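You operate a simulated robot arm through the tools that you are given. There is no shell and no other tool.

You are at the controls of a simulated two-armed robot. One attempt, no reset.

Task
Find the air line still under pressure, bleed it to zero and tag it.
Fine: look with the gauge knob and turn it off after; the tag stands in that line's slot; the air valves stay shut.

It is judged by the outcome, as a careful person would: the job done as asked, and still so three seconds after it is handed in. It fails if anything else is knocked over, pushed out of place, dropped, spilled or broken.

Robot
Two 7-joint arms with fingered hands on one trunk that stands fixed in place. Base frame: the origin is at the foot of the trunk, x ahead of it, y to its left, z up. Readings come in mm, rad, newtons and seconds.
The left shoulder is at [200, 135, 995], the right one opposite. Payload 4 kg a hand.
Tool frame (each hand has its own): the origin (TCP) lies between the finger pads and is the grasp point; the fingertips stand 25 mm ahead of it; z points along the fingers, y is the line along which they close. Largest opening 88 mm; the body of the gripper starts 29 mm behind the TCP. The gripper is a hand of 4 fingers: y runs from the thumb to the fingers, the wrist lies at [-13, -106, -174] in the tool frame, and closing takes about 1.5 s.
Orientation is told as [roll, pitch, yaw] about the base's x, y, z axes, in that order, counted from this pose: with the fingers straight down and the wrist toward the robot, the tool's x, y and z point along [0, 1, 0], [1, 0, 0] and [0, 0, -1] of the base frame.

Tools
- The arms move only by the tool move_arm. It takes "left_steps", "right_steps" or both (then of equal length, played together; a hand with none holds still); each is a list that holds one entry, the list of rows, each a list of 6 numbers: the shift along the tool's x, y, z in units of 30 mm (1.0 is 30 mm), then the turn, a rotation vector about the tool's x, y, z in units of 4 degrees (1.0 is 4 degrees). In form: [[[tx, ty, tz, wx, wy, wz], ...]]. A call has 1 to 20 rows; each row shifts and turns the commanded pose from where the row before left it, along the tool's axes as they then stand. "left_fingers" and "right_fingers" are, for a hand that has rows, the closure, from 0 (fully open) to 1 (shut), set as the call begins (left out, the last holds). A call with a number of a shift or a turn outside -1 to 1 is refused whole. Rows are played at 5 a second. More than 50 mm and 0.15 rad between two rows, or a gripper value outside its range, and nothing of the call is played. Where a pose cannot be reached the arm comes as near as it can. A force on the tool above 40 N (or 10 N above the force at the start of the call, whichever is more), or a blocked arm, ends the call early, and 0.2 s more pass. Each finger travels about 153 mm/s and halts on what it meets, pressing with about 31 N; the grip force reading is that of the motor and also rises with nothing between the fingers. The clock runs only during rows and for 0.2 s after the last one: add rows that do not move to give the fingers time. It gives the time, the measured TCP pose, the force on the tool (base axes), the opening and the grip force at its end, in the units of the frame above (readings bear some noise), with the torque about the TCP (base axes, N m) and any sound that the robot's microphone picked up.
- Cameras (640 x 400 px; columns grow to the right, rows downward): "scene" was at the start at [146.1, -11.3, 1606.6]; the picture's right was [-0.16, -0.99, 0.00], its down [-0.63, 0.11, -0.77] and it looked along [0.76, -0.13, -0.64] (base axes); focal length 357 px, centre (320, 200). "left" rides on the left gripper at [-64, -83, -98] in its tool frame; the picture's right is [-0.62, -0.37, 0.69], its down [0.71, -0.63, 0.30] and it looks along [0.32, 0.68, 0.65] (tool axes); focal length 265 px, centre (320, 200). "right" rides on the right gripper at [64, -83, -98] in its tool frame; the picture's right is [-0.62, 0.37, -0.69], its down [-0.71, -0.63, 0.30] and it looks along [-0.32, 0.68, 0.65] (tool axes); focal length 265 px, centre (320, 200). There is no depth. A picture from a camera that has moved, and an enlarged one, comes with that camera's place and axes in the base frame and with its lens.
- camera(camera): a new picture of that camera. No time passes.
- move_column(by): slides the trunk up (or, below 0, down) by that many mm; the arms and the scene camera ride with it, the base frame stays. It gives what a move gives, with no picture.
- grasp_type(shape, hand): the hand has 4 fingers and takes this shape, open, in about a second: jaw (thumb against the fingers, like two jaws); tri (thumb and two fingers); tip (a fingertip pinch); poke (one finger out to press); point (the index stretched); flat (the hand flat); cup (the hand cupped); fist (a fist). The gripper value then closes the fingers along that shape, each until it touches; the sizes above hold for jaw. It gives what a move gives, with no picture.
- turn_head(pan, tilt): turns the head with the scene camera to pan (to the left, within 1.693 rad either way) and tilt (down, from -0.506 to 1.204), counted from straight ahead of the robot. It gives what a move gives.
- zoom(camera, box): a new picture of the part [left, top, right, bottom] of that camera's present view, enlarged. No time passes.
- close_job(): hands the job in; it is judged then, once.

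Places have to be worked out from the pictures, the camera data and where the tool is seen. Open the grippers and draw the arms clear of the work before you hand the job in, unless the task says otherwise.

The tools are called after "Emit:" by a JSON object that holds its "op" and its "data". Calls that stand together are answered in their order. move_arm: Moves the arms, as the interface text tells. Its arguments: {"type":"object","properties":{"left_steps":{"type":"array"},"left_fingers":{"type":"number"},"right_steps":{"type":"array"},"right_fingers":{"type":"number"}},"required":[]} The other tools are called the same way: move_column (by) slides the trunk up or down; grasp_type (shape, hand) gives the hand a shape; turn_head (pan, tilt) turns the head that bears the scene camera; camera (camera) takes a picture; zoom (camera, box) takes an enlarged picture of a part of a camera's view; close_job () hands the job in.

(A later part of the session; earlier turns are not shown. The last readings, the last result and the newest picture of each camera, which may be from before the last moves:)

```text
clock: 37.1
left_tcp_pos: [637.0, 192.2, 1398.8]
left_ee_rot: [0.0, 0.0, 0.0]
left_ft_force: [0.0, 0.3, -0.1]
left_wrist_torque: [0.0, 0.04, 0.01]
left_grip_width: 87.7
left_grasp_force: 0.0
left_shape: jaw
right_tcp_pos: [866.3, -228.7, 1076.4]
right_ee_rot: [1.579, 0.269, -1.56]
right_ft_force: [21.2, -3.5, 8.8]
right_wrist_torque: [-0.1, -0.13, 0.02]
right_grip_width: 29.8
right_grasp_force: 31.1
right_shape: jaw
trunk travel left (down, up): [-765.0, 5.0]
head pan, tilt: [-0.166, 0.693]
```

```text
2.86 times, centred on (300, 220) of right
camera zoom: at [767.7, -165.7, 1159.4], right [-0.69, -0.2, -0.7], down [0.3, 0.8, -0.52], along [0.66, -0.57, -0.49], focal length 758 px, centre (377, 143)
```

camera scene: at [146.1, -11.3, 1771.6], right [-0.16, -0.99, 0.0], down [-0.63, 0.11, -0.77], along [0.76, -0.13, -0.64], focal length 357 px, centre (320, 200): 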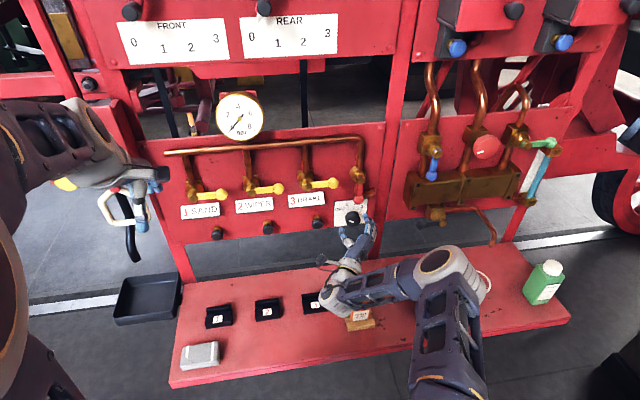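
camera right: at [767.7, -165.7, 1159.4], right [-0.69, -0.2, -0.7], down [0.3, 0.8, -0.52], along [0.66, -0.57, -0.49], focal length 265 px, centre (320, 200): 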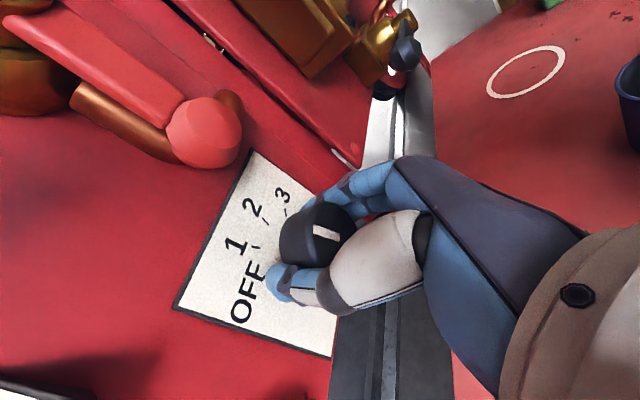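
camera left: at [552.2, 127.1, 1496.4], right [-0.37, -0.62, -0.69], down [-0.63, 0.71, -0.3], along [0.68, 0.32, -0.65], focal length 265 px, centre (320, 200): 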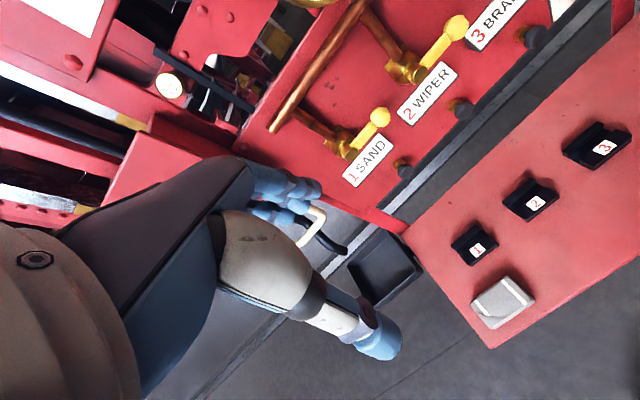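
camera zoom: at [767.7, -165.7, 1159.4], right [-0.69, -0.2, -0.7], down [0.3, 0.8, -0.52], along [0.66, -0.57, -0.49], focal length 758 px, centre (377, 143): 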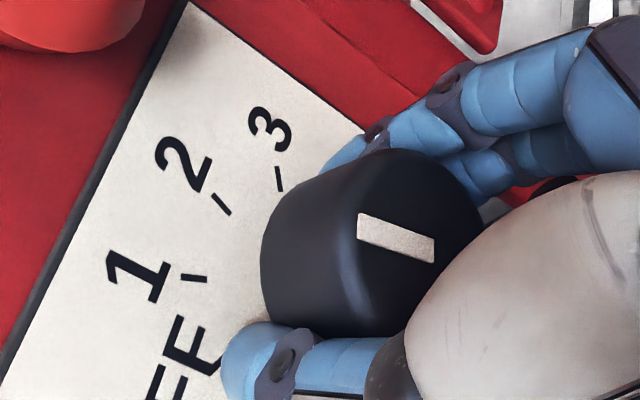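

The pointer is ~9° past mark 1 (spacing looks like 40°). I turn it back 9° to sit on mark 1 and read again.

Emit:
{"op": "move_arm", "data": {"right_steps": [[[0, 0, 0, 0, 0, -1], [0, 0, 0, 0, 0, -1], [0, 0, 0, 0, 0, -0.2], [0, 0, 0, 0, 0, 0], [0, 0, 0, 0, 0, 0], [0, 0, 0, 0, 0, 0]]]}}

Emit:
{"op": "zoom", "data": {"camera": "scene", "box": [200, 80, 280, 150]}}

Emit:
{"op": "zoom", "data": {"camera": "scene", "box": [335, 195, 385, 230]}}

```text
clock: 38.5
left_tcp_pos: [636.6, 192.8, 1397.8]
left_ee_rot: [0.002, 0.001, 0.001]
left_ft_force: [0.2, 0.3, 0.3]
left_wrist_torque: [0.01, 0.01, 0.04]
left_grip_width: 87.6
left_grasp_force: 0.1
left_shape: jaw
right_tcp_pos: [865.8, -227.9, 1076.4]
right_ee_rot: [1.577, 0.112, -1.561]
right_ft_force: [25.1, -1.5, 1.3]
right_wrist_torque: [0.03, -0.02, 0.08]
right_grip_width: 29.3
right_grasp_force: 31.3
right_shape: jaw
trunk travel left (down, up): [-765.0, 5.0]
head pan, tilt: [-0.166, 0.693]
```

```text
5.71 times, centred on (240, 115) of scene
camera zoom: at [147.2, -11.4, 1771.5], right [-0.16, -0.99, 0.0], down [-0.63, 0.11, -0.77], along [0.76, -0.13, -0.64], focal length 2038 px, centre (777, 686)
```

zoom: 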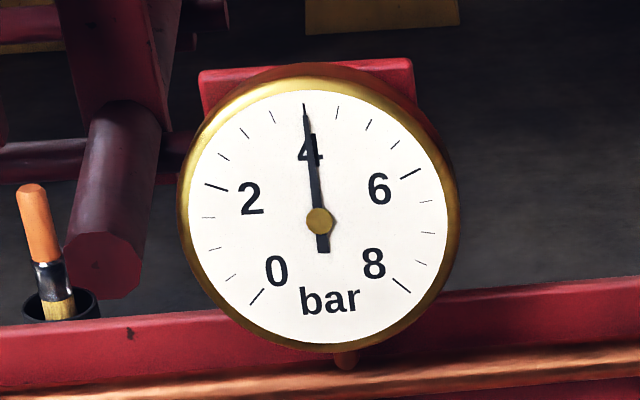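

```text
11.43 times, centred on (360, 212) of scene
camera zoom: at [147.2, -11.4, 1771.5], right [-0.16, -0.99, 0.0], down [-0.63, 0.11, -0.77], along [0.76, -0.13, -0.64], focal length 4075 px, centre (-137, 57)
```

zoom: 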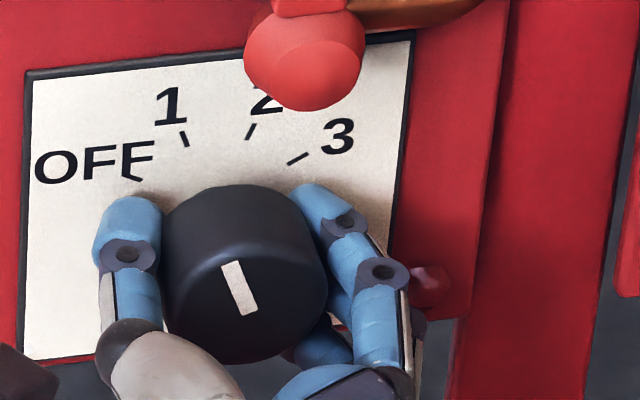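

Position 1 (SAND) shows 4 bar on the gauge, so line 1 is the pressurised one. I keep holding the knob with the right hand and shape the left hand for poking to press bleed button 1.

Emit:
{"op": "grasp_type", "data": {"shape": "poke", "hand": "left"}}

Emit:
{"op": "camera", "data": {"camera": "left"}}

Emit:
{"op": "camera", "data": {"camera": "scene"}}

```text
clock: 39.4
left_tcp_pos: [636.3, 192.1, 1397.1]
left_ee_rot: [0.0, 0.0, 0.0]
left_ft_force: [-0.7, 0.5, 0.1]
left_wrist_torque: [-0.02, 0.0, -0.02]
left_grip_width: 0.1
left_grasp_force: 0.1
left_shape: poke
right_tcp_pos: [865.3, -227.9, 1076.3]
right_ee_rot: [1.577, 0.112, -1.561]
right_ft_force: [24.5, -0.5, 0.8]
right_wrist_torque: [0.0, -0.01, 0.11]
right_grip_width: 29.6
right_grasp_force: 31.2
right_shape: jaw
trunk travel left (down, up): [-765.0, 5.0]
head pan, tilt: [-0.166, 0.693]
```

```text
taken
camera left: at [553.1, 127.1, 1496.0], right [-0.37, -0.62, -0.69], down [-0.63, 0.71, -0.3], along [0.68, 0.32, -0.65], focal length 265 px, centre (320, 200)
```

left: 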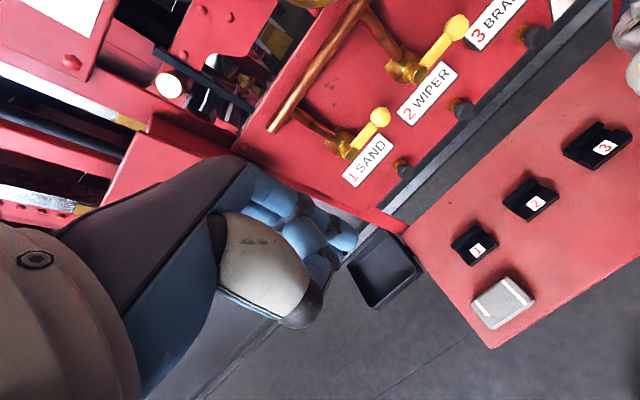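

```text
taken
camera scene: at [147.2, -11.3, 1771.5], right [-0.16, -0.99, 0.0], down [-0.63, 0.11, -0.77], along [0.76, -0.13, -0.64], focal length 357 px, centre (320, 200)
```

scene: 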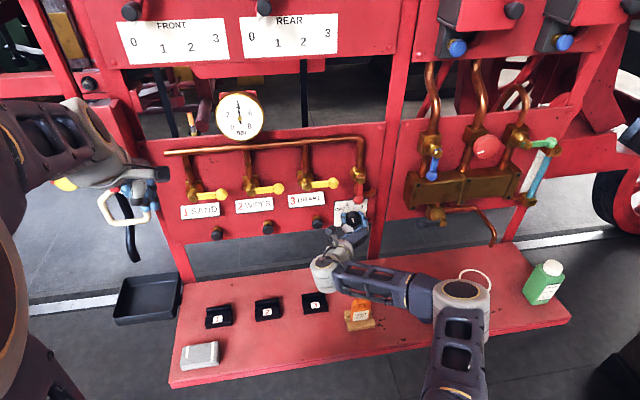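

The poke fingertip sits almost on the tool axis, ~25 mm ahead of the TCP. I bring the left hand forward and down to stand off from button 1 and pitch the finger toward the panel.

Emit:
{"op": "move_arm", "data": {"left_steps": [[[-0.21, 0.305, 0.94, 0, 0, 0], [-0.21, 0.305, 0.94, 0, 0, 0], [-0.21, 0.305, 0.94, 0, 0, 0], [-0.21, 0.305, 0.94, 0, 0, 0], [-0.21, 0.305, 0.94, 0, 0, 0], [-0.21, 0.305, 0.94, 0, 0, 0], [-0.21, 0.305, 0.94, 0, 0, 0], [0, 0, 0, -1, 0, 0], [0, 0, 0, -1, 0, 0], [0, 0, 0, -1, 0, 0], [0, 0, 0, -1, 0, 0], [0, 0, 0, -1, 0, 0], [0, 0, 0, -1, 0, 0], [0, 0, 0, -1, 0, 0], [0, 0, 0, -1, 0, 0], [0, 0, 0, -1, 0, 0], [0, 0, 0, -1, 0, 0], [0, 0, 0, -1, 0, 0], [0, 0, 0, 0, 0, 0]]]}}

Emit:
{"op": "camera", "data": {"camera": "scene"}}

```text
clock: 43.4
left_tcp_pos: [699.8, 148.9, 1201.4]
left_ee_rot: [-0.001, -0.768, -0.001]
left_ft_force: [0.0, 0.2, -0.1]
left_wrist_torque: [-0.01, -0.05, -0.02]
left_grip_width: 0.2
left_grasp_force: 0.0
left_shape: poke
right_tcp_pos: [865.9, -229.2, 1075.4]
right_ee_rot: [1.578, 0.114, -1.561]
right_ft_force: [26.2, 0.4, 0.4]
right_wrist_torque: [0.0, -0.02, 0.16]
right_grip_width: 29.4
right_grasp_force: 31.0
right_shape: jaw
trunk travel left (down, up): [-765.0, 5.0]
head pan, tilt: [-0.166, 0.693]
```

```text
taken
camera scene: at [147.2, -11.3, 1771.5], right [-0.16, -0.99, 0.0], down [-0.63, 0.11, -0.77], along [0.76, -0.13, -0.64], focal length 357 px, centre (320, 200)
```

scene: 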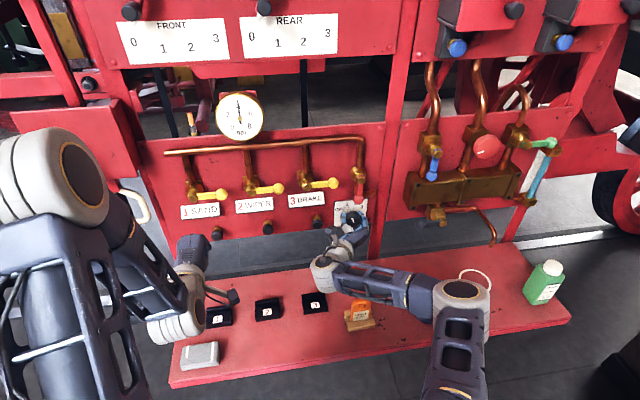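

Reached cleanly. I continue the pitch by 28° to about -72°.

Emit:
{"op": "move_arm", "data": {"left_steps": [[[0, 0, 0, -1, 0, 0], [0, 0, 0, -1, 0, 0], [0, 0, 0, -1, 0, 0], [0, 0, 0, -1, 0, 0], [0, 0, 0, -1, 0, 0], [0, 0, 0, -1, 0, 0], [0, 0, 0, -1, 0, 0], [0, 0, 0, 0, 0, 0]]]}}

Emit:
{"op": "camera", "data": {"camera": "scene"}}

Emit:
{"op": "camera", "data": {"camera": "left"}}

```text
clock: 45.2
left_tcp_pos: [701.0, 147.2, 1200.9]
left_ee_rot: [0.002, -1.258, -0.005]
left_ft_force: [0.0, 0.2, -0.1]
left_wrist_torque: [0.0, 0.02, -0.01]
left_grip_width: 0.3
left_grasp_force: 0.1
left_shape: poke
right_tcp_pos: [866.9, -227.6, 1077.1]
right_ee_rot: [1.579, 0.113, -1.56]
right_ft_force: [26.5, 0.0, 1.4]
right_wrist_torque: [-0.02, -0.02, 0.13]
right_grip_width: 29.3
right_grasp_force: 31.0
right_shape: jaw
trunk travel left (down, up): [-765.0, 5.0]
head pan, tilt: [-0.166, 0.693]
```

```text
taken
camera scene: at [147.2, -11.4, 1771.5], right [-0.16, -0.99, 0.0], down [-0.63, 0.11, -0.77], along [0.76, -0.13, -0.64], focal length 357 px, centre (320, 200)
```

scene: 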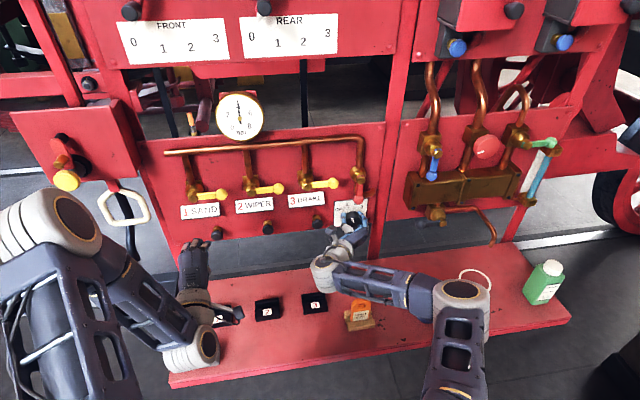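

```text
taken
camera left: at [581.0, 83.2, 1151.5], right [0.55, -0.62, -0.56], down [0.1, 0.71, -0.69], along [0.83, 0.32, 0.45], focal length 265 px, centre (320, 200)
```

left: 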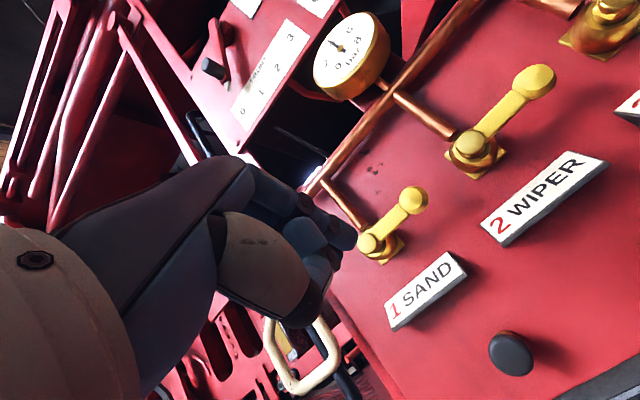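

The button under SAND is visible in the left view. I zoom both cameras on it to pin down its position.

Emit:
{"op": "zoom", "data": {"camera": "left", "box": [440, 280, 600, 400]}}

Emit:
{"op": "zoom", "data": {"camera": "scene", "box": [170, 180, 250, 250]}}

```text
3.33 times, centred on (520, 340) of left
camera zoom: at [581.0, 83.2, 1151.5], right [0.55, -0.62, -0.56], down [0.1, 0.71, -0.69], along [0.83, 0.32, 0.45], focal length 885 px, centre (-347, -267)
```

zoom: 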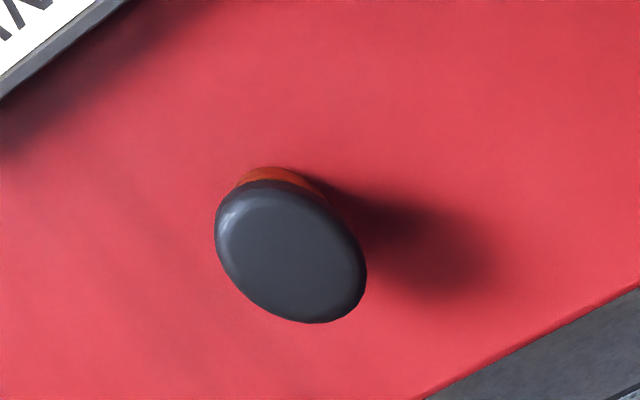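

```text
5.71 times, centred on (210, 215) of scene
camera zoom: at [147.2, -11.4, 1771.5], right [-0.16, -0.99, 0.0], down [-0.63, 0.11, -0.77], along [0.76, -0.13, -0.64], focal length 2038 px, centre (949, 114)
```

zoom: 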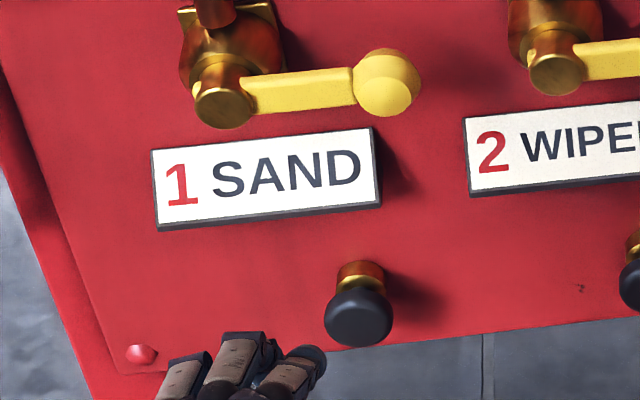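

I estimate button 1's cap at about [872, 150, 1071], ~33 mm across. Now I check where the poking fingertip really is relative to the TCP.

Emit:
{"op": "zoom", "data": {"camera": "left", "box": [240, 160, 400, 280]}}

Emit:
{"op": "zoom", "data": {"camera": "scene", "box": [170, 220, 230, 270]}}

```text
3.33 times, centred on (320, 220) of left
camera zoom: at [581.0, 83.2, 1151.5], right [0.55, -0.62, -0.56], down [0.1, 0.71, -0.69], along [0.83, 0.32, 0.45], focal length 885 px, centre (320, 133)
```

zoom: 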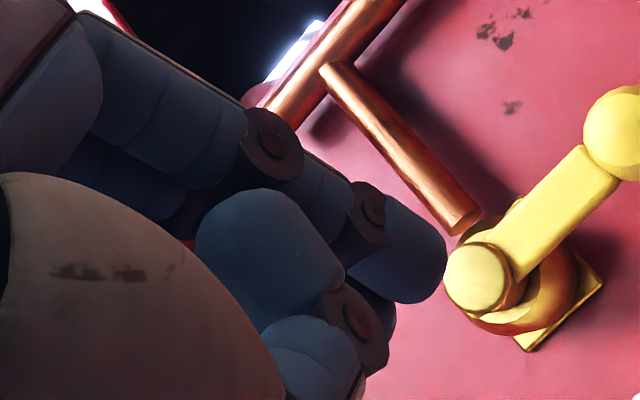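

```text
8.00 times, centred on (200, 245) of scene
camera zoom: at [147.2, -11.4, 1771.5], right [-0.16, -0.99, 0.0], down [-0.63, 0.11, -0.77], along [0.76, -0.13, -0.64], focal length 2853 px, centre (1280, -160)
```

zoom: 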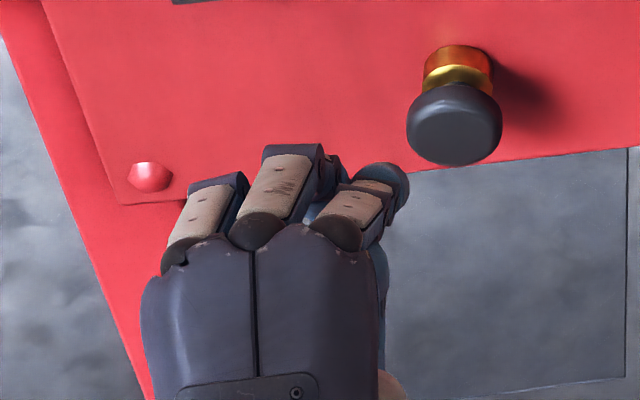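

The fingertip stands about 27 mm ahead and 7 mm right of the TCP. I lower the hand to the button's height and advance to about 45 mm short of it.

Emit:
{"op": "move_arm", "data": {"left_steps": [[[0.067, -0.793, 0.256, 0, 0, 0], [0.067, -0.793, 0.256, 0, 0, 0], [0.067, -0.793, 0.256, 0, 0, 0], [0.067, -0.793, 0.256, 0, 0, 0], [0.067, -0.793, 0.256, 0, 0, 0], [0, 0.304, 0.941, 0, 0, 0], [0, 0.304, 0.941, 0, 0, 0], [0, 0.304, 0.941, 0, 0, 0], [0, 0, 0, 0, 0, 0]]]}}

Emit:
{"op": "camera", "data": {"camera": "left"}}

Emit:
{"op": "zoom", "data": {"camera": "scene", "box": [170, 200, 250, 270]}}

```text
clock: 47.2
left_tcp_pos: [787.8, 157.0, 1073.4]
left_ee_rot: [0.0, -1.258, -0.001]
left_ft_force: [0.7, 0.5, -0.4]
left_wrist_torque: [0.03, 0.01, -0.02]
left_grip_width: 0.2
left_grasp_force: 0.1
left_shape: poke
right_tcp_pos: [866.5, -228.1, 1075.2]
right_ee_rot: [1.578, 0.113, -1.562]
right_ft_force: [27.1, 0.7, 1.7]
right_wrist_torque: [0.03, -0.02, 0.16]
right_grip_width: 29.3
right_grasp_force: 31.0
right_shape: jaw
trunk travel left (down, up): [-765.0, 5.0]
head pan, tilt: [-0.166, 0.693]
```

```text
taken
camera left: at [669.2, 93.0, 1025.1], right [0.54, -0.62, -0.56], down [0.09, 0.71, -0.69], along [0.83, 0.32, 0.45], focal length 265 px, centre (320, 200)
```

left: 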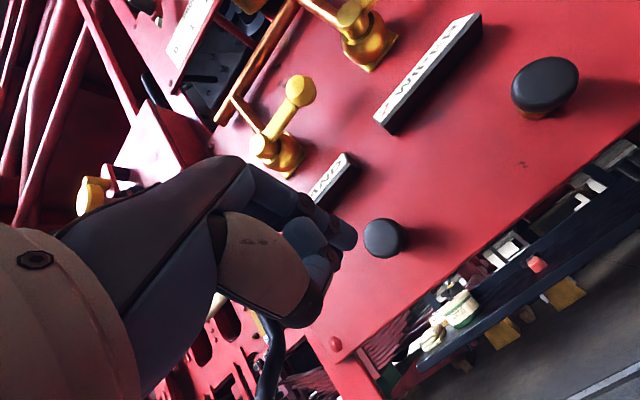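

```text
5.71 times, centred on (210, 235) of scene
camera zoom: at [147.3, -11.3, 1771.5], right [-0.16, -0.99, 0.0], down [-0.63, 0.11, -0.77], along [0.76, -0.13, -0.64], focal length 2038 px, centre (949, 0)
```

zoom: 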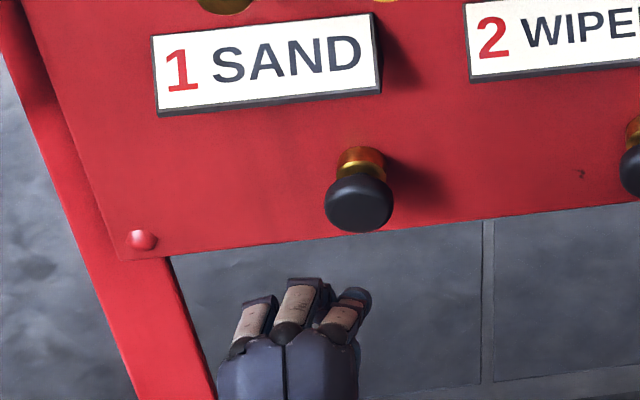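

The cap face is at about [873, 152, 1070] and the fingertip at about [815, 150, 1068], so it is lined up. I advance to touch and press gently with small steps, watching force and sound.

Emit:
{"op": "move_arm", "data": {"left_steps": [[[0.03, 0.29, 0.78, 0, 0, 0], [0.03, 0.24, 0.62, 0, 0, 0], [0, 0.051, 0.159, 0, 0, 0], [0, 0.051, 0.159, 0, 0, 0], [0, 0.051, 0.159, 0, 0, 0], [0, 0, 0, 0, 0, 0]]]}}

Emit:
{"op": "camera", "data": {"camera": "left"}}

Emit:
{"op": "camera", "data": {"camera": "scene"}}

```text
clock: 48.6
left_tcp_pos: [849.0, 160.0, 1077.0]
left_ee_rot: [-0.001, -1.257, 0.001]
left_ft_force: [-7.2, -0.2, 1.4]
left_wrist_torque: [-0.01, 0.0, -0.06]
left_grip_width: 0.2
left_grasp_force: 0.1
left_shape: poke
right_tcp_pos: [866.1, -227.0, 1075.6]
right_ee_rot: [1.578, 0.112, -1.561]
right_ft_force: [29.6, 0.9, 1.2]
right_wrist_torque: [0.03, -0.03, 0.19]
right_grip_width: 29.1
right_grasp_force: 30.8
right_shape: jaw
trunk travel left (down, up): [-765.0, 5.0]
head pan, tilt: [-0.166, 0.693]
heard: click
```

```text
taken
camera left: at [730.0, 94.4, 1028.0], right [0.54, -0.62, -0.56], down [0.09, 0.71, -0.69], along [0.83, 0.32, 0.45], focal length 265 px, centre (320, 200)
```

left: 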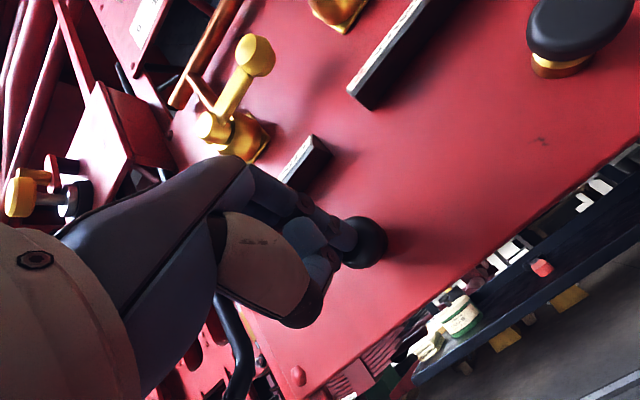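

```text
taken
camera scene: at [147.0, -11.3, 1771.5], right [-0.16, -0.99, 0.0], down [-0.63, 0.11, -0.77], along [0.76, -0.13, -0.64], focal length 357 px, centre (320, 200)
```

scene: 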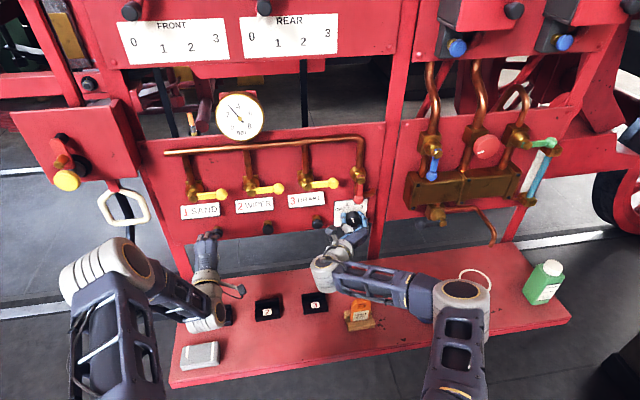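

A click, ~7 N, and the gauge needle is falling. I hold the button still and let it bleed.

Emit:
{"op": "move_arm", "data": {"left_steps": [[[0, 0, 0, 0, 0, 0], [0, 0, 0, 0, 0, 0], [0, 0, 0, 0, 0, 0], [0, 0, 0, 0, 0, 0], [0, 0, 0, 0, 0, 0], [0, 0, 0, 0, 0, 0], [0, 0, 0, 0, 0, 0], [0, 0, 0, 0, 0, 0], [0, 0, 0, 0, 0, 0], [0, 0, 0, 0, 0, 0]]]}}

Emit:
{"op": "zoom", "data": {"camera": "scene", "box": [200, 80, 280, 150]}}

```text
clock: 50.8
left_tcp_pos: [849.2, 160.5, 1078.3]
left_ee_rot: [-0.001, -1.257, 0.002]
left_ft_force: [-8.9, -1.0, 1.7]
left_wrist_torque: [-0.02, -0.01, -0.06]
left_grip_width: 0.1
left_grasp_force: 0.1
left_shape: poke
right_tcp_pos: [866.5, -228.1, 1076.7]
right_ee_rot: [1.577, 0.115, -1.56]
right_ft_force: [30.1, 0.9, 1.0]
right_wrist_torque: [0.04, -0.08, 0.17]
right_grip_width: 29.0
right_grasp_force: 30.6
right_shape: jaw
trunk travel left (down, up): [-765.0, 5.0]
head pan, tilt: [-0.166, 0.693]
```

```text
5.71 times, centred on (240, 115) of scene
camera zoom: at [147.0, -11.3, 1771.5], right [-0.16, -0.99, 0.0], down [-0.63, 0.11, -0.77], along [0.76, -0.13, -0.64], focal length 2038 px, centre (777, 686)
```

zoom: 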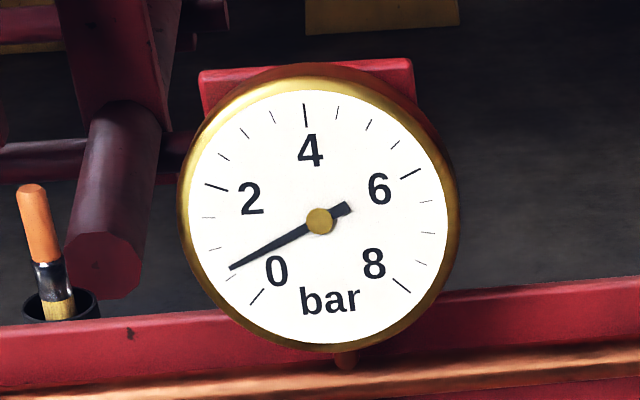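

The needle is down to about 0.7 bar. I keep holding for a few more seconds.

Emit:
{"op": "move_arm", "data": {"left_steps": [[[0, 0, 0, 0, 0, 0], [0, 0, 0, 0, 0, 0], [0, 0, 0, 0, 0, 0], [0, 0, 0, 0, 0, 0], [0, 0, 0, 0, 0, 0], [0, 0, 0, 0, 0, 0], [0, 0, 0, 0, 0, 0], [0, 0, 0, 0, 0, 0], [0, 0, 0, 0, 0, 0], [0, 0, 0, 0, 0, 0], [0, 0, 0, 0, 0, 0], [0, 0, 0, 0, 0, 0], [0, 0, 0, 0, 0, 0], [0, 0, 0, 0, 0, 0], [0, 0, 0, 0, 0, 0]]]}}

Emit:
{"op": "zoom", "data": {"camera": "scene", "box": [200, 80, 280, 150]}}

```text
clock: 54.0
left_tcp_pos: [849.2, 159.7, 1076.5]
left_ee_rot: [0.0, -1.257, -0.001]
left_ft_force: [-8.3, -1.6, 0.9]
left_wrist_torque: [0.01, -0.01, -0.1]
left_grip_width: 0.0
left_grasp_force: 0.1
left_shape: poke
right_tcp_pos: [866.4, -228.2, 1076.2]
right_ee_rot: [1.577, 0.113, -1.56]
right_ft_force: [29.0, 0.9, 1.4]
right_wrist_torque: [0.04, -0.03, 0.17]
right_grip_width: 29.2
right_grasp_force: 30.9
right_shape: jaw
trunk travel left (down, up): [-765.0, 5.0]
head pan, tilt: [-0.166, 0.693]
```

```text
5.71 times, centred on (240, 115) of scene
camera zoom: at [147.0, -11.3, 1771.5], right [-0.16, -0.99, 0.0], down [-0.63, 0.11, -0.77], along [0.76, -0.13, -0.64], focal length 2038 px, centre (777, 686)
```

zoom: 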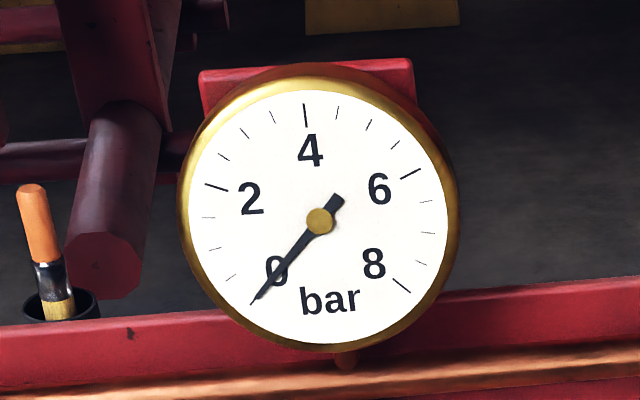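

The needle is at zero; I hold 2 s more for margin, then back the left finger straight off and check the gauge stays at zero.

Emit:
{"op": "move_arm", "data": {"left_steps": [[[0, 0, 0, 0, 0, 0], [0, 0, 0, 0, 0, 0], [0, 0, 0, 0, 0, 0], [0, 0, 0, 0, 0, 0], [0, 0, 0, 0, 0, 0], [0, 0, 0, 0, 0, 0], [0, 0, 0, 0, 0, 0], [0, 0, 0, 0, 0, 0], [0, 0, 0, 0, 0, 0], [0, 0, 0, 0, 0, 0], [0, -0.153, -0.476, 0, 0, 0], [0, -0.304, -0.941, 0, 0, 0], [0, -0.304, -0.941, 0, 0, 0], [0, -0.304, -0.941, 0, 0, 0], [0, 0, 0, 0, 0, 0], [0, 0, 0, 0, 0, 0], [0, 0, 0, 0, 0, 0], [0, 0, 0, 0, 0, 0], [0, 0, 0, 0, 0, 0]]]}}

Emit:
{"op": "zoom", "data": {"camera": "scene", "box": [200, 80, 280, 150]}}

Emit:
{"op": "camera", "data": {"camera": "scene"}}

Emit:
{"op": "zoom", "data": {"camera": "scene", "box": [335, 195, 385, 230]}}

```text
clock: 58.0
left_tcp_pos: [745.2, 159.7, 1076.9]
left_ee_rot: [0.0, -1.255, 0.0]
left_ft_force: [0.3, -0.3, -0.2]
left_wrist_torque: [-0.02, 0.01, 0.02]
left_grip_width: 0.0
left_grasp_force: 0.0
left_shape: poke
right_tcp_pos: [866.4, -228.7, 1076.4]
right_ee_rot: [1.578, 0.114, -1.56]
right_ft_force: [27.6, 0.9, 1.5]
right_wrist_torque: [0.0, -0.03, 0.2]
right_grip_width: 29.0
right_grasp_force: 30.4
right_shape: jaw
trunk travel left (down, up): [-765.0, 5.0]
head pan, tilt: [-0.166, 0.693]
```

```text
5.71 times, centred on (240, 115) of scene
camera zoom: at [147.3, -11.3, 1771.5], right [-0.16, -0.99, 0.0], down [-0.63, 0.11, -0.77], along [0.76, -0.13, -0.64], focal length 2038 px, centre (777, 686)
```

zoom: 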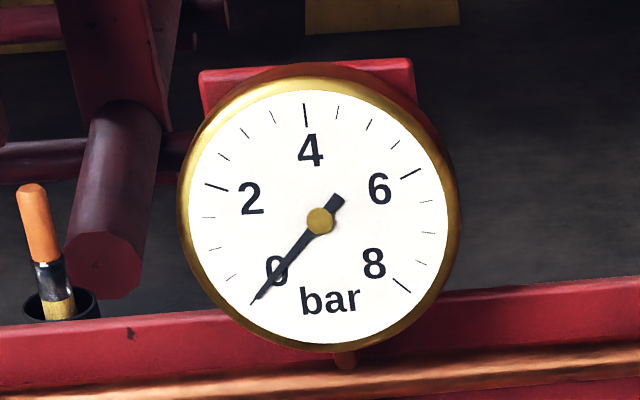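

```text
taken
camera scene: at [147.3, -11.3, 1771.5], right [-0.16, -0.99, 0.0], down [-0.63, 0.11, -0.77], along [0.76, -0.13, -0.64], focal length 357 px, centre (320, 200)
```

scene: 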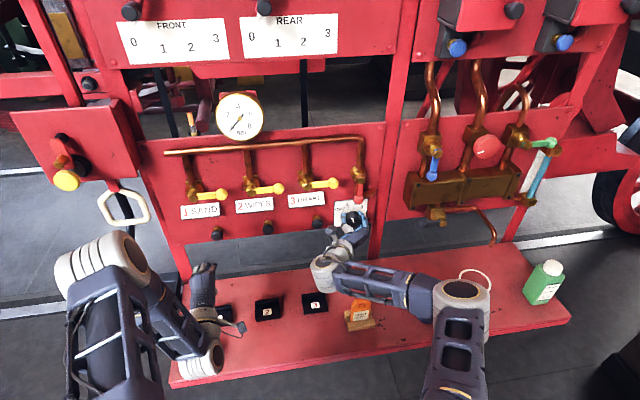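

```text
11.43 times, centred on (360, 212) of scene
camera zoom: at [147.3, -11.3, 1771.5], right [-0.16, -0.99, 0.0], down [-0.63, 0.11, -0.77], along [0.76, -0.13, -0.64], focal length 4075 px, centre (-137, 57)
```

zoom: 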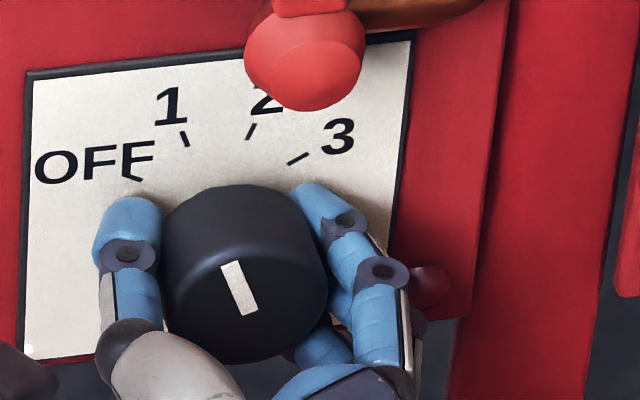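

Line 1 stays at zero. Now I turn the knob back counter-clockwise ~41° to OFF with the same grip.

Emit:
{"op": "move_arm", "data": {"right_steps": [[[0, 0, 0, 0, 0, -1], [0, 0, 0, 0, 0, -1], [0, 0, 0, 0, 0, -1], [0, 0, 0, 0, 0, -1], [0, 0, 0, 0, 0, -1], [0, 0, 0, 0, 0, -1], [0, 0, 0, 0, 0, -1], [0, 0, 0, 0, 0, -1], [0, 0, 0, 0, 0, -1], [0, 0, 0, 0, 0, -1], [0, 0, 0, 0, 0, -0.3], [0, 0, 0, 0, 0, 0], [0, 0, 0, 0, 0, 0]]]}}

Emit:
{"op": "zoom", "data": {"camera": "scene", "box": [335, 195, 385, 230]}}

Emit:
{"op": "camera", "data": {"camera": "right"}}

```text
clock: 60.8
left_tcp_pos: [746.0, 160.3, 1075.6]
left_ee_rot: [0.001, -1.254, -0.001]
left_ft_force: [0.1, -0.6, -0.2]
left_wrist_torque: [0.01, 0.01, -0.01]
left_grip_width: 0.0
left_grasp_force: 0.1
left_shape: poke
right_tcp_pos: [866.5, -227.4, 1075.0]
right_ee_rot: [1.578, -0.605, -1.566]
right_ft_force: [23.1, 1.3, -7.3]
right_wrist_torque: [0.17, 0.15, 0.17]
right_grip_width: 29.1
right_grasp_force: 31.0
right_shape: jaw
trunk travel left (down, up): [-765.0, 5.0]
head pan, tilt: [-0.166, 0.693]
```

```text
11.43 times, centred on (360, 212) of scene
camera zoom: at [147.5, -11.4, 1771.4], right [-0.16, -0.99, 0.0], down [-0.63, 0.11, -0.77], along [0.76, -0.13, -0.64], focal length 4075 px, centre (-137, 57)
```

zoom: 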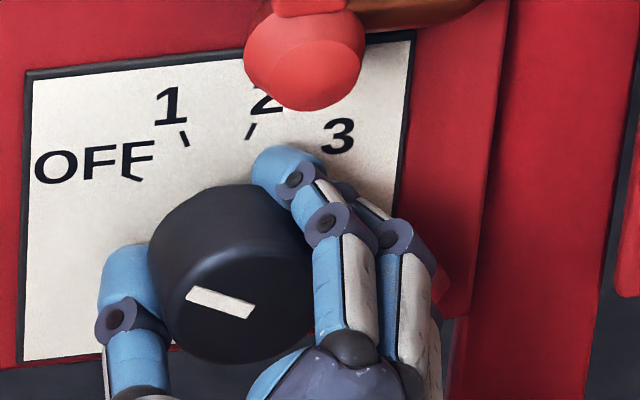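

```text
taken
camera right: at [768.1, -123.2, 1080.0], right [-0.68, -0.66, -0.3], down [0.31, 0.11, -0.94], along [0.66, -0.74, 0.13], focal length 265 px, centre (320, 200)
```

right: 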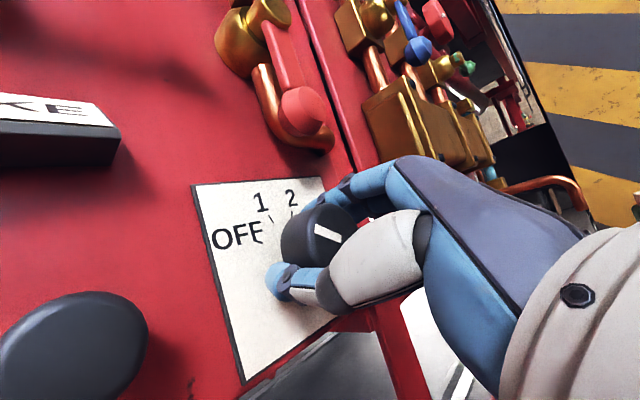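

The pointer is parallel to the OFF mark. I open the fingers to ~60 mm, then draw straight back.

Emit:
{"op": "move_arm", "data": {"right_steps": [[[0, 0, 0, 0, 0, 0], [0, 0, 0, 0, 0, 0], [0, 0, 0, 0, 0, 0], [0, 0, 0, 0, 0, 0], [0, 0, 0, 0, 0, 0]]], "right_fingers": 0.3}}

Emit:
{"op": "move_arm", "data": {"right_steps": [[[0, 0, -0.6, 0, 0, 0], [0, 0, -0.9, 0, 0, 0], [0, 0, -0.9, 0, 0, 0], [0, 0, -0.9, 0, 0, 0], [0, 0, -0.9, 0, 0, 0], [0, 0, 0, 0, 0, 0]]]}}

Emit:
{"op": "camera", "data": {"camera": "scene"}}

Emit:
{"op": "zoom", "data": {"camera": "scene", "box": [335, 195, 385, 230]}}

```text
clock: 62.0
left_tcp_pos: [744.3, 161.1, 1076.0]
left_ee_rot: [-0.001, -1.256, 0.001]
left_ft_force: [-0.4, 0.5, -0.8]
left_wrist_torque: [0.0, -0.03, 0.01]
left_grip_width: 0.0
left_grasp_force: 0.1
left_shape: poke
right_tcp_pos: [865.7, -227.6, 1076.7]
right_ee_rot: [1.58, -0.605, -1.567]
right_ft_force: [-0.1, -0.1, -1.3]
right_wrist_torque: [0.0, 0.01, -0.01]
right_grip_width: 61.1
right_grasp_force: 0.0
right_shape: jaw
trunk travel left (down, up): [-765.0, 5.0]
head pan, tilt: [-0.166, 0.693]
```

```text
clock: 63.4
left_tcp_pos: [745.0, 160.4, 1076.1]
left_ee_rot: [0.0, -1.256, -0.002]
left_ft_force: [0.3, 0.5, 1.6]
left_wrist_torque: [-0.03, 0.01, -0.02]
left_grip_width: 0.1
left_grasp_force: 0.1
left_shape: poke
right_tcp_pos: [739.4, -228.2, 1074.8]
right_ee_rot: [1.579, -0.605, -1.567]
right_ft_force: [-0.1, -0.6, 0.4]
right_wrist_torque: [0.0, -0.02, -0.01]
right_grip_width: 61.2
right_grasp_force: 0.1
right_shape: jaw
trunk travel left (down, up): [-765.0, 5.0]
head pan, tilt: [-0.166, 0.693]
```

```text
taken
camera scene: at [146.1, -11.3, 1771.6], right [-0.16, -0.99, 0.0], down [-0.63, 0.11, -0.77], along [0.76, -0.13, -0.64], focal length 357 px, centre (320, 200)
```

scene: 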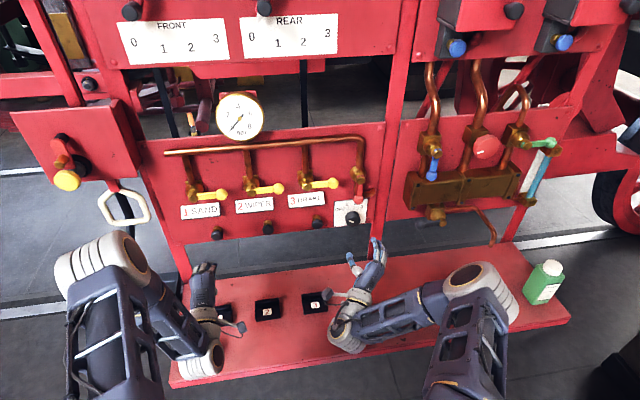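

```text
11.43 times, centred on (360, 212) of scene
camera zoom: at [146.1, -11.3, 1771.6], right [-0.16, -0.99, 0.0], down [-0.63, 0.11, -0.77], along [0.76, -0.13, -0.64], focal length 4075 px, centre (-137, 57)
```

zoom: 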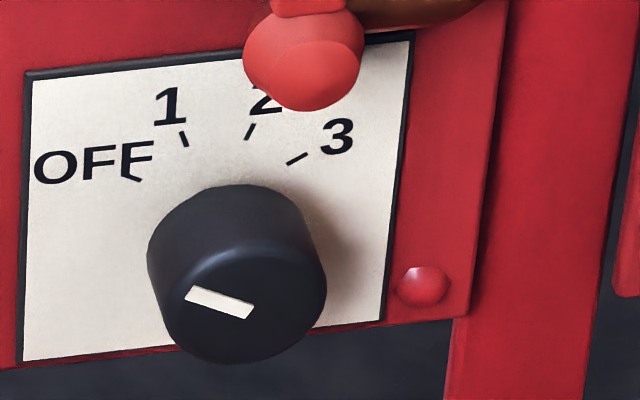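

The knob stands at OFF. Next the tag: I lift the right arm away to the upper right, and raise the left hand and start turning it back to point down for picking the tag.

Emit:
{"op": "move_arm", "data": {"right_steps": [[[0.54, 0.949, 0, 0, 0, 0], [0.54, 0.949, 0, 0, 0, 0], [0.54, 0.949, 0, 0, 0, 0], [0.54, 0.949, 0, 0, 0, 0], [0.54, 0.949, 0, 0, 0, 0], [0.54, 0.949, 0, 0, 0, 0], [0.54, 0.949, 0, 0, 0, 0], [0.54, 0.949, 0, 0, 0, 0], [0.54, 0.949, 0, 0, 0, 0], [0.54, 0.949, 0, 0, 0, 0], [0, 0, 0, 0, 0, 0]]], "left_steps": [[[0, 0.95, -0.307, 0, 0, 0], [0, 0.95, -0.307, 0, 0, 0], [0, 0.95, -0.307, 0, 0, 0], [0, 0.95, -0.307, 0, 0, 0], [0, 0, 0, 1, 0, 0], [0, 0, 0, 1, 0, 0], [0, 0, 0, 1, 0, 0], [0, 0, 0, 1, 0, 0], [0, 0, 0, 1, 0, 0], [0, 0, 0, 1, 0, 0], [0, 0, 0, 0, 0, 0]]]}}

Emit:
{"op": "camera", "data": {"camera": "scene"}}

```text
clock: 65.8
left_tcp_pos: [744.0, 159.8, 1197.3]
left_ee_rot: [0.003, -0.837, 0.001]
left_ft_force: [0.2, -0.1, 0.3]
left_wrist_torque: [0.0, -0.02, 0.02]
left_grip_width: 0.0
left_grasp_force: 0.1
left_shape: poke
right_tcp_pos: [735.2, -377.7, 1363.4]
right_ee_rot: [1.587, -0.608, -1.566]
right_ft_force: [0.1, -0.1, 0.0]
right_wrist_torque: [-0.05, 0.02, 0.01]
right_grip_width: 61.2
right_grasp_force: 0.0
right_shape: jaw
right hand out of reach, approached as far as the arm can: row 10
trunk travel left (down, up): [-765.0, 5.0]
head pan, tilt: [-0.166, 0.693]
```

```text
taken
camera scene: at [146.1, -11.4, 1771.6], right [-0.16, -0.99, 0.0], down [-0.63, 0.11, -0.77], along [0.76, -0.13, -0.64], focal length 357 px, centre (320, 200)
```

scene: 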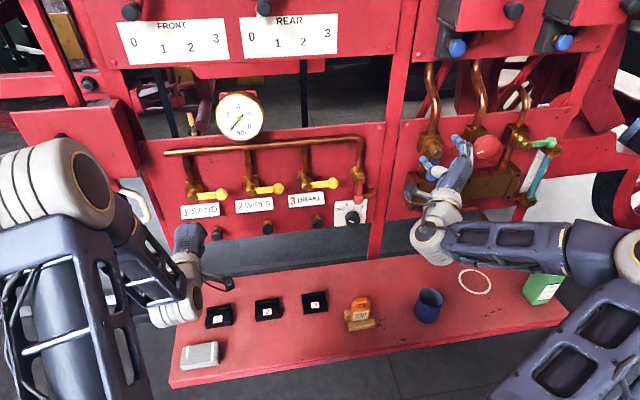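

Both arms are clear. I finish turning the left hand down and take a close look at the tag and slot 1.

Emit:
{"op": "move_arm", "data": {"left_steps": [[[0, 0, 0, 1, 0, 0], [0, 0, 0, 1, 0, 0], [0, 0, 0, 1, 0, 0], [0, 0, 0, 1, 0, 0], [0, 0, 0, 1, 0, 0], [0, 0, 0, 1, 0, 0], [0, 0, 0, 1, 0, 0], [0, 0, 0, 1, 0, 0], [0, 0, 0, 1, 0, 0], [0, 0, 0, 1, 0, 0], [0, 0, 0, 1, 0, 0], [0, 0, 0, 1, 0, 0], [0, 0, 0, 0, 0, 0]]]}}

Emit:
{"op": "grasp_type", "data": {"shape": "jaw", "hand": "left"}}

Emit:
{"op": "camera", "data": {"camera": "left"}}

Emit:
{"op": "zoom", "data": {"camera": "scene", "box": [325, 280, 395, 340]}}

Emit:
{"op": "zoom", "data": {"camera": "scene", "box": [180, 285, 250, 345]}}

```text
clock: 68.6
left_tcp_pos: [744.0, 160.5, 1196.8]
left_ee_rot: [-0.001, 0.003, -0.001]
left_ft_force: [0.0, 0.5, 0.4]
left_wrist_torque: [0.0, -0.01, 0.02]
left_grip_width: 0.0
left_grasp_force: 0.1
left_shape: poke
right_tcp_pos: [735.7, -376.6, 1363.9]
right_ee_rot: [1.588, -0.607, -1.566]
right_ft_force: [0.5, 0.8, 0.9]
right_wrist_torque: [-0.01, -0.03, -0.03]
right_grip_width: 61.4
right_grasp_force: 0.1
right_shape: jaw
trunk travel left (down, up): [-765.0, 5.0]
head pan, tilt: [-0.166, 0.693]
```

```text
clock: 69.5
left_tcp_pos: [744.2, 160.3, 1197.3]
left_ee_rot: [-0.002, -0.001, 0.0]
left_ft_force: [-0.4, 0.7, -0.3]
left_wrist_torque: [-0.02, -0.01, 0.01]
left_grip_width: 88.0
left_grasp_force: 0.0
left_shape: jaw
right_tcp_pos: [736.4, -376.6, 1362.7]
right_ee_rot: [1.585, -0.607, -1.565]
right_ft_force: [0.3, 0.5, 0.0]
right_wrist_torque: [-0.01, 0.03, 0.03]
right_grip_width: 61.5
right_grasp_force: 0.1
right_shape: jaw
trunk travel left (down, up): [-765.0, 5.0]
head pan, tilt: [-0.166, 0.693]
```

```text
taken
camera left: at [661.8, 95.0, 1295.3], right [-0.37, -0.62, -0.69], down [-0.63, 0.71, -0.3], along [0.68, 0.32, -0.65], focal length 265 px, centre (320, 200)
```

left: 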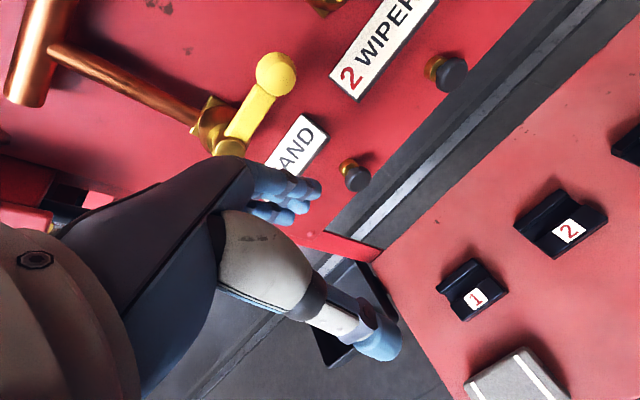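

```text
6.67 times, centred on (360, 310) of scene
camera zoom: at [146.1, -11.4, 1771.6], right [-0.16, -0.99, 0.0], down [-0.63, 0.11, -0.77], along [0.76, -0.13, -0.64], focal length 2377 px, centre (53, -533)
```

zoom: 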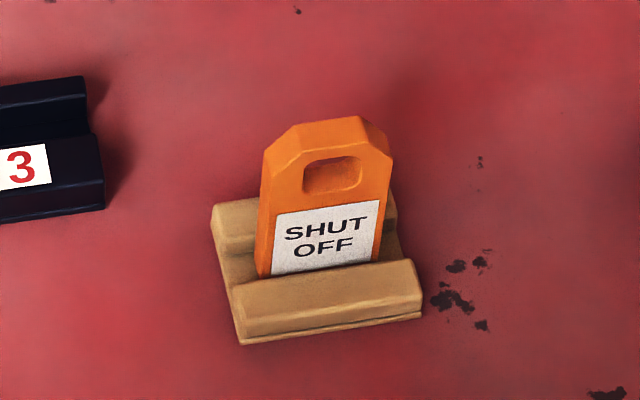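

```text
6.67 times, centred on (215, 315) of scene
camera zoom: at [146.1, -11.4, 1771.6], right [-0.16, -0.99, 0.0], down [-0.63, 0.11, -0.77], along [0.76, -0.13, -0.64], focal length 2377 px, centre (1020, -567)
```

zoom: 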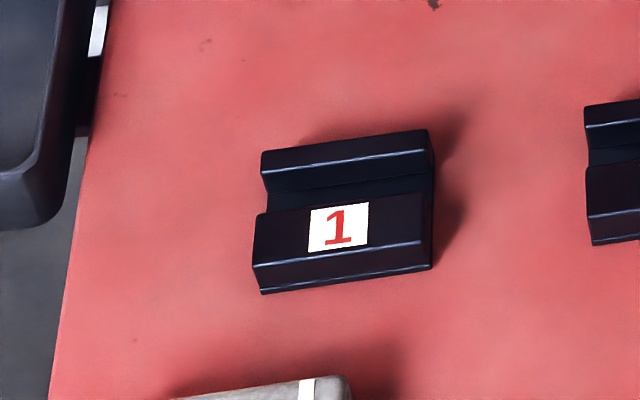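

The stand, tag and slot 1 are all square to the base axes, so a straight-down grip across the tag's thickness will do. First I shift the right arm further right so the left wrist has room above the tag.

Emit:
{"op": "move_arm", "data": {"right_steps": [[[-0.61, 0.877, -0.27, 0, 0, 0], [-0.61, 0.877, -0.27, 0, 0, 0], [-0.61, 0.877, -0.27, 0, 0, 0], [-0.61, 0.877, -0.27, 0, 0, 0], [0, 0, 0, 0, 0, 0]]]}}

Emit:
{"op": "camera", "data": {"camera": "scene"}}

Emit:
{"op": "camera", "data": {"camera": "right"}}

```text
clock: 70.7
left_tcp_pos: [744.3, 160.1, 1196.9]
left_ee_rot: [0.0, -0.001, 0.0]
left_ft_force: [0.4, -0.9, -0.4]
left_wrist_torque: [0.01, -0.03, 0.03]
left_grip_width: 88.0
left_grasp_force: 0.1
left_shape: jaw
right_tcp_pos: [703.6, -505.2, 1361.4]
right_ee_rot: [1.581, -0.605, -1.569]
right_ft_force: [1.3, 0.4, 1.0]
right_wrist_torque: [-0.02, -0.03, 0.0]
right_grip_width: 61.6
right_grasp_force: 0.1
right_shape: jaw
trunk travel left (down, up): [-765.0, 5.0]
head pan, tilt: [-0.166, 0.693]
```

```text
taken
camera scene: at [146.1, -11.4, 1771.6], right [-0.16, -0.99, 0.0], down [-0.63, 0.11, -0.77], along [0.76, -0.13, -0.64], focal length 357 px, centre (320, 200)
```

scene: 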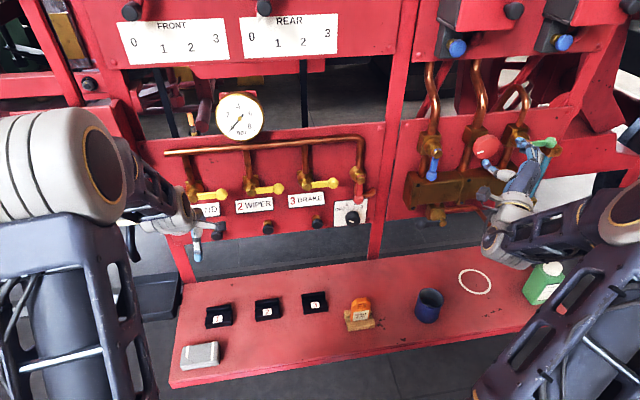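

```text
taken
camera right: at [605.5, -402.1, 1366.5], right [-0.68, -0.66, -0.31], down [0.31, 0.12, -0.94], along [0.66, -0.74, 0.13], focal length 265 px, centre (320, 200)
```

right: 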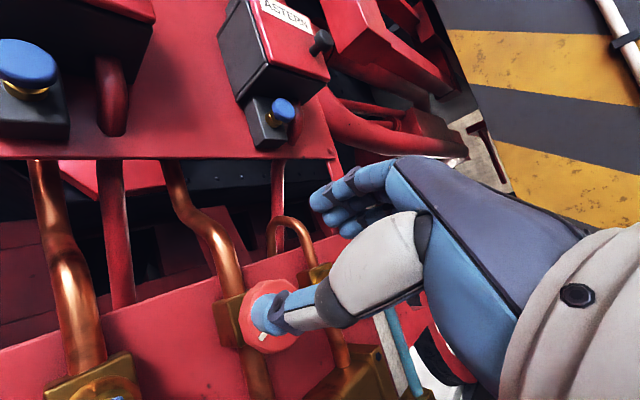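

The right arm is out of the way. I carry the open left hand across to above the tag.

Emit:
{"op": "move_arm", "data": {"left_steps": [[[-0.964, -0.138, 0.351, 0, 0, 0], [-0.964, -0.138, 0.351, 0, 0, 0], [-0.964, -0.138, 0.351, 0, 0, 0], [-0.964, -0.138, 0.351, 0, 0, 0], [-0.964, -0.138, 0.351, 0, 0, 0], [-0.964, -0.138, 0.351, 0, 0, 0], [-0.964, -0.138, 0.351, 0, 0, 0], [-0.964, -0.138, 0.351, 0, 0, 0], [-0.964, -0.138, 0.351, 0, 0, 0], [-0.964, -0.138, 0.351, 0, 0, 0], [-0.964, -0.138, 0.351, 0, 0, 0], [-0.964, -0.138, 0.351, 0, 0, 0], [-0.964, -0.138, 0.351, 0, 0, 0], [0, 0, 0, 0, 0, 0]]]}}

Emit:
{"op": "camera", "data": {"camera": "left"}}

Emit:
{"op": "camera", "data": {"camera": "scene"}}

```text
clock: 73.7
left_tcp_pos: [693.0, -215.0, 1061.6]
left_ee_rot: [0.0, -0.002, 0.001]
left_ft_force: [0.3, -0.9, -0.6]
left_wrist_torque: [0.02, 0.01, -0.01]
left_grip_width: 88.1
left_grasp_force: 0.0
left_shape: jaw
right_tcp_pos: [703.1, -506.4, 1361.1]
right_ee_rot: [1.58, -0.605, -1.566]
right_ft_force: [-0.2, -0.9, 0.3]
right_wrist_torque: [0.02, 0.01, 0.0]
right_grip_width: 61.6
right_grasp_force: 0.0
right_shape: jaw
trunk travel left (down, up): [-765.0, 5.0]
head pan, tilt: [-0.166, 0.693]
```

```text
taken
camera left: at [609.5, -279.9, 1160.5], right [-0.37, -0.62, -0.69], down [-0.63, 0.71, -0.3], along [0.68, 0.32, -0.65], focal length 265 px, centre (320, 200)
```

left: 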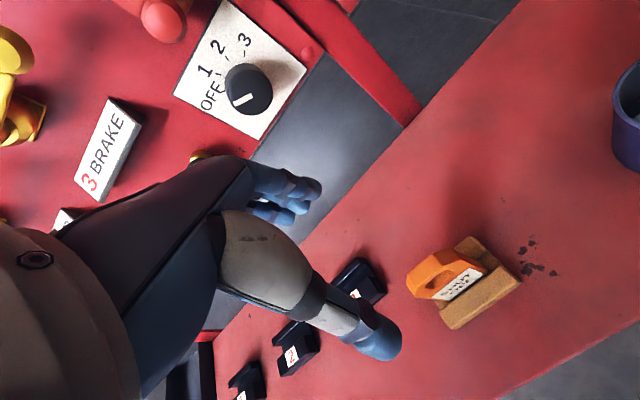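

```text
taken
camera scene: at [146.1, -11.4, 1771.6], right [-0.16, -0.99, 0.0], down [-0.63, 0.11, -0.77], along [0.76, -0.13, -0.64], focal length 357 px, centre (320, 200)
```

scene: 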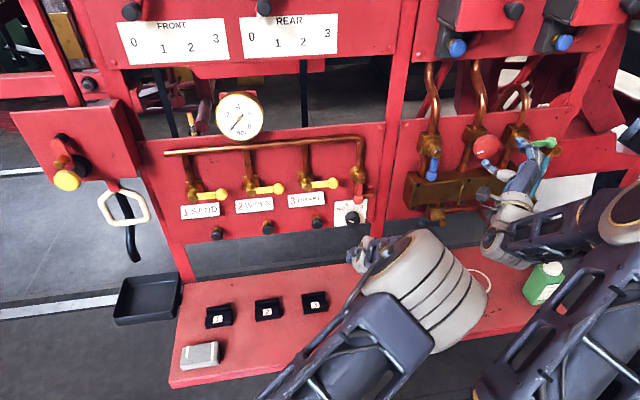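

The tag is in the left camera's view. I zoom in to work out its position and thickness.

Emit:
{"op": "zoom", "data": {"camera": "left", "box": [390, 220, 540, 340]}}

```text
3.33 times, centred on (465, 280) of left
camera zoom: at [609.5, -279.9, 1160.5], right [-0.37, -0.62, -0.69], down [-0.63, 0.71, -0.3], along [0.68, 0.32, -0.65], focal length 885 px, centre (-163, -67)
```

zoom: 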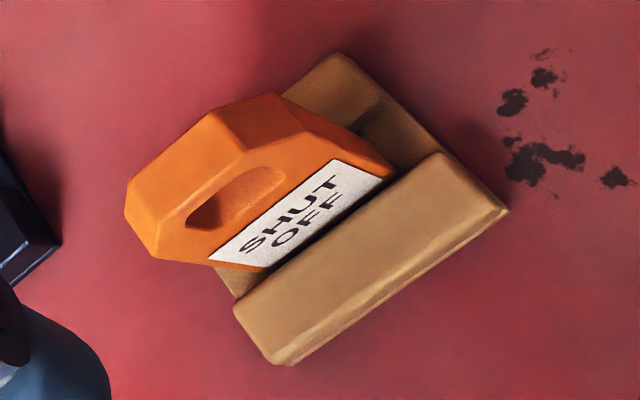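

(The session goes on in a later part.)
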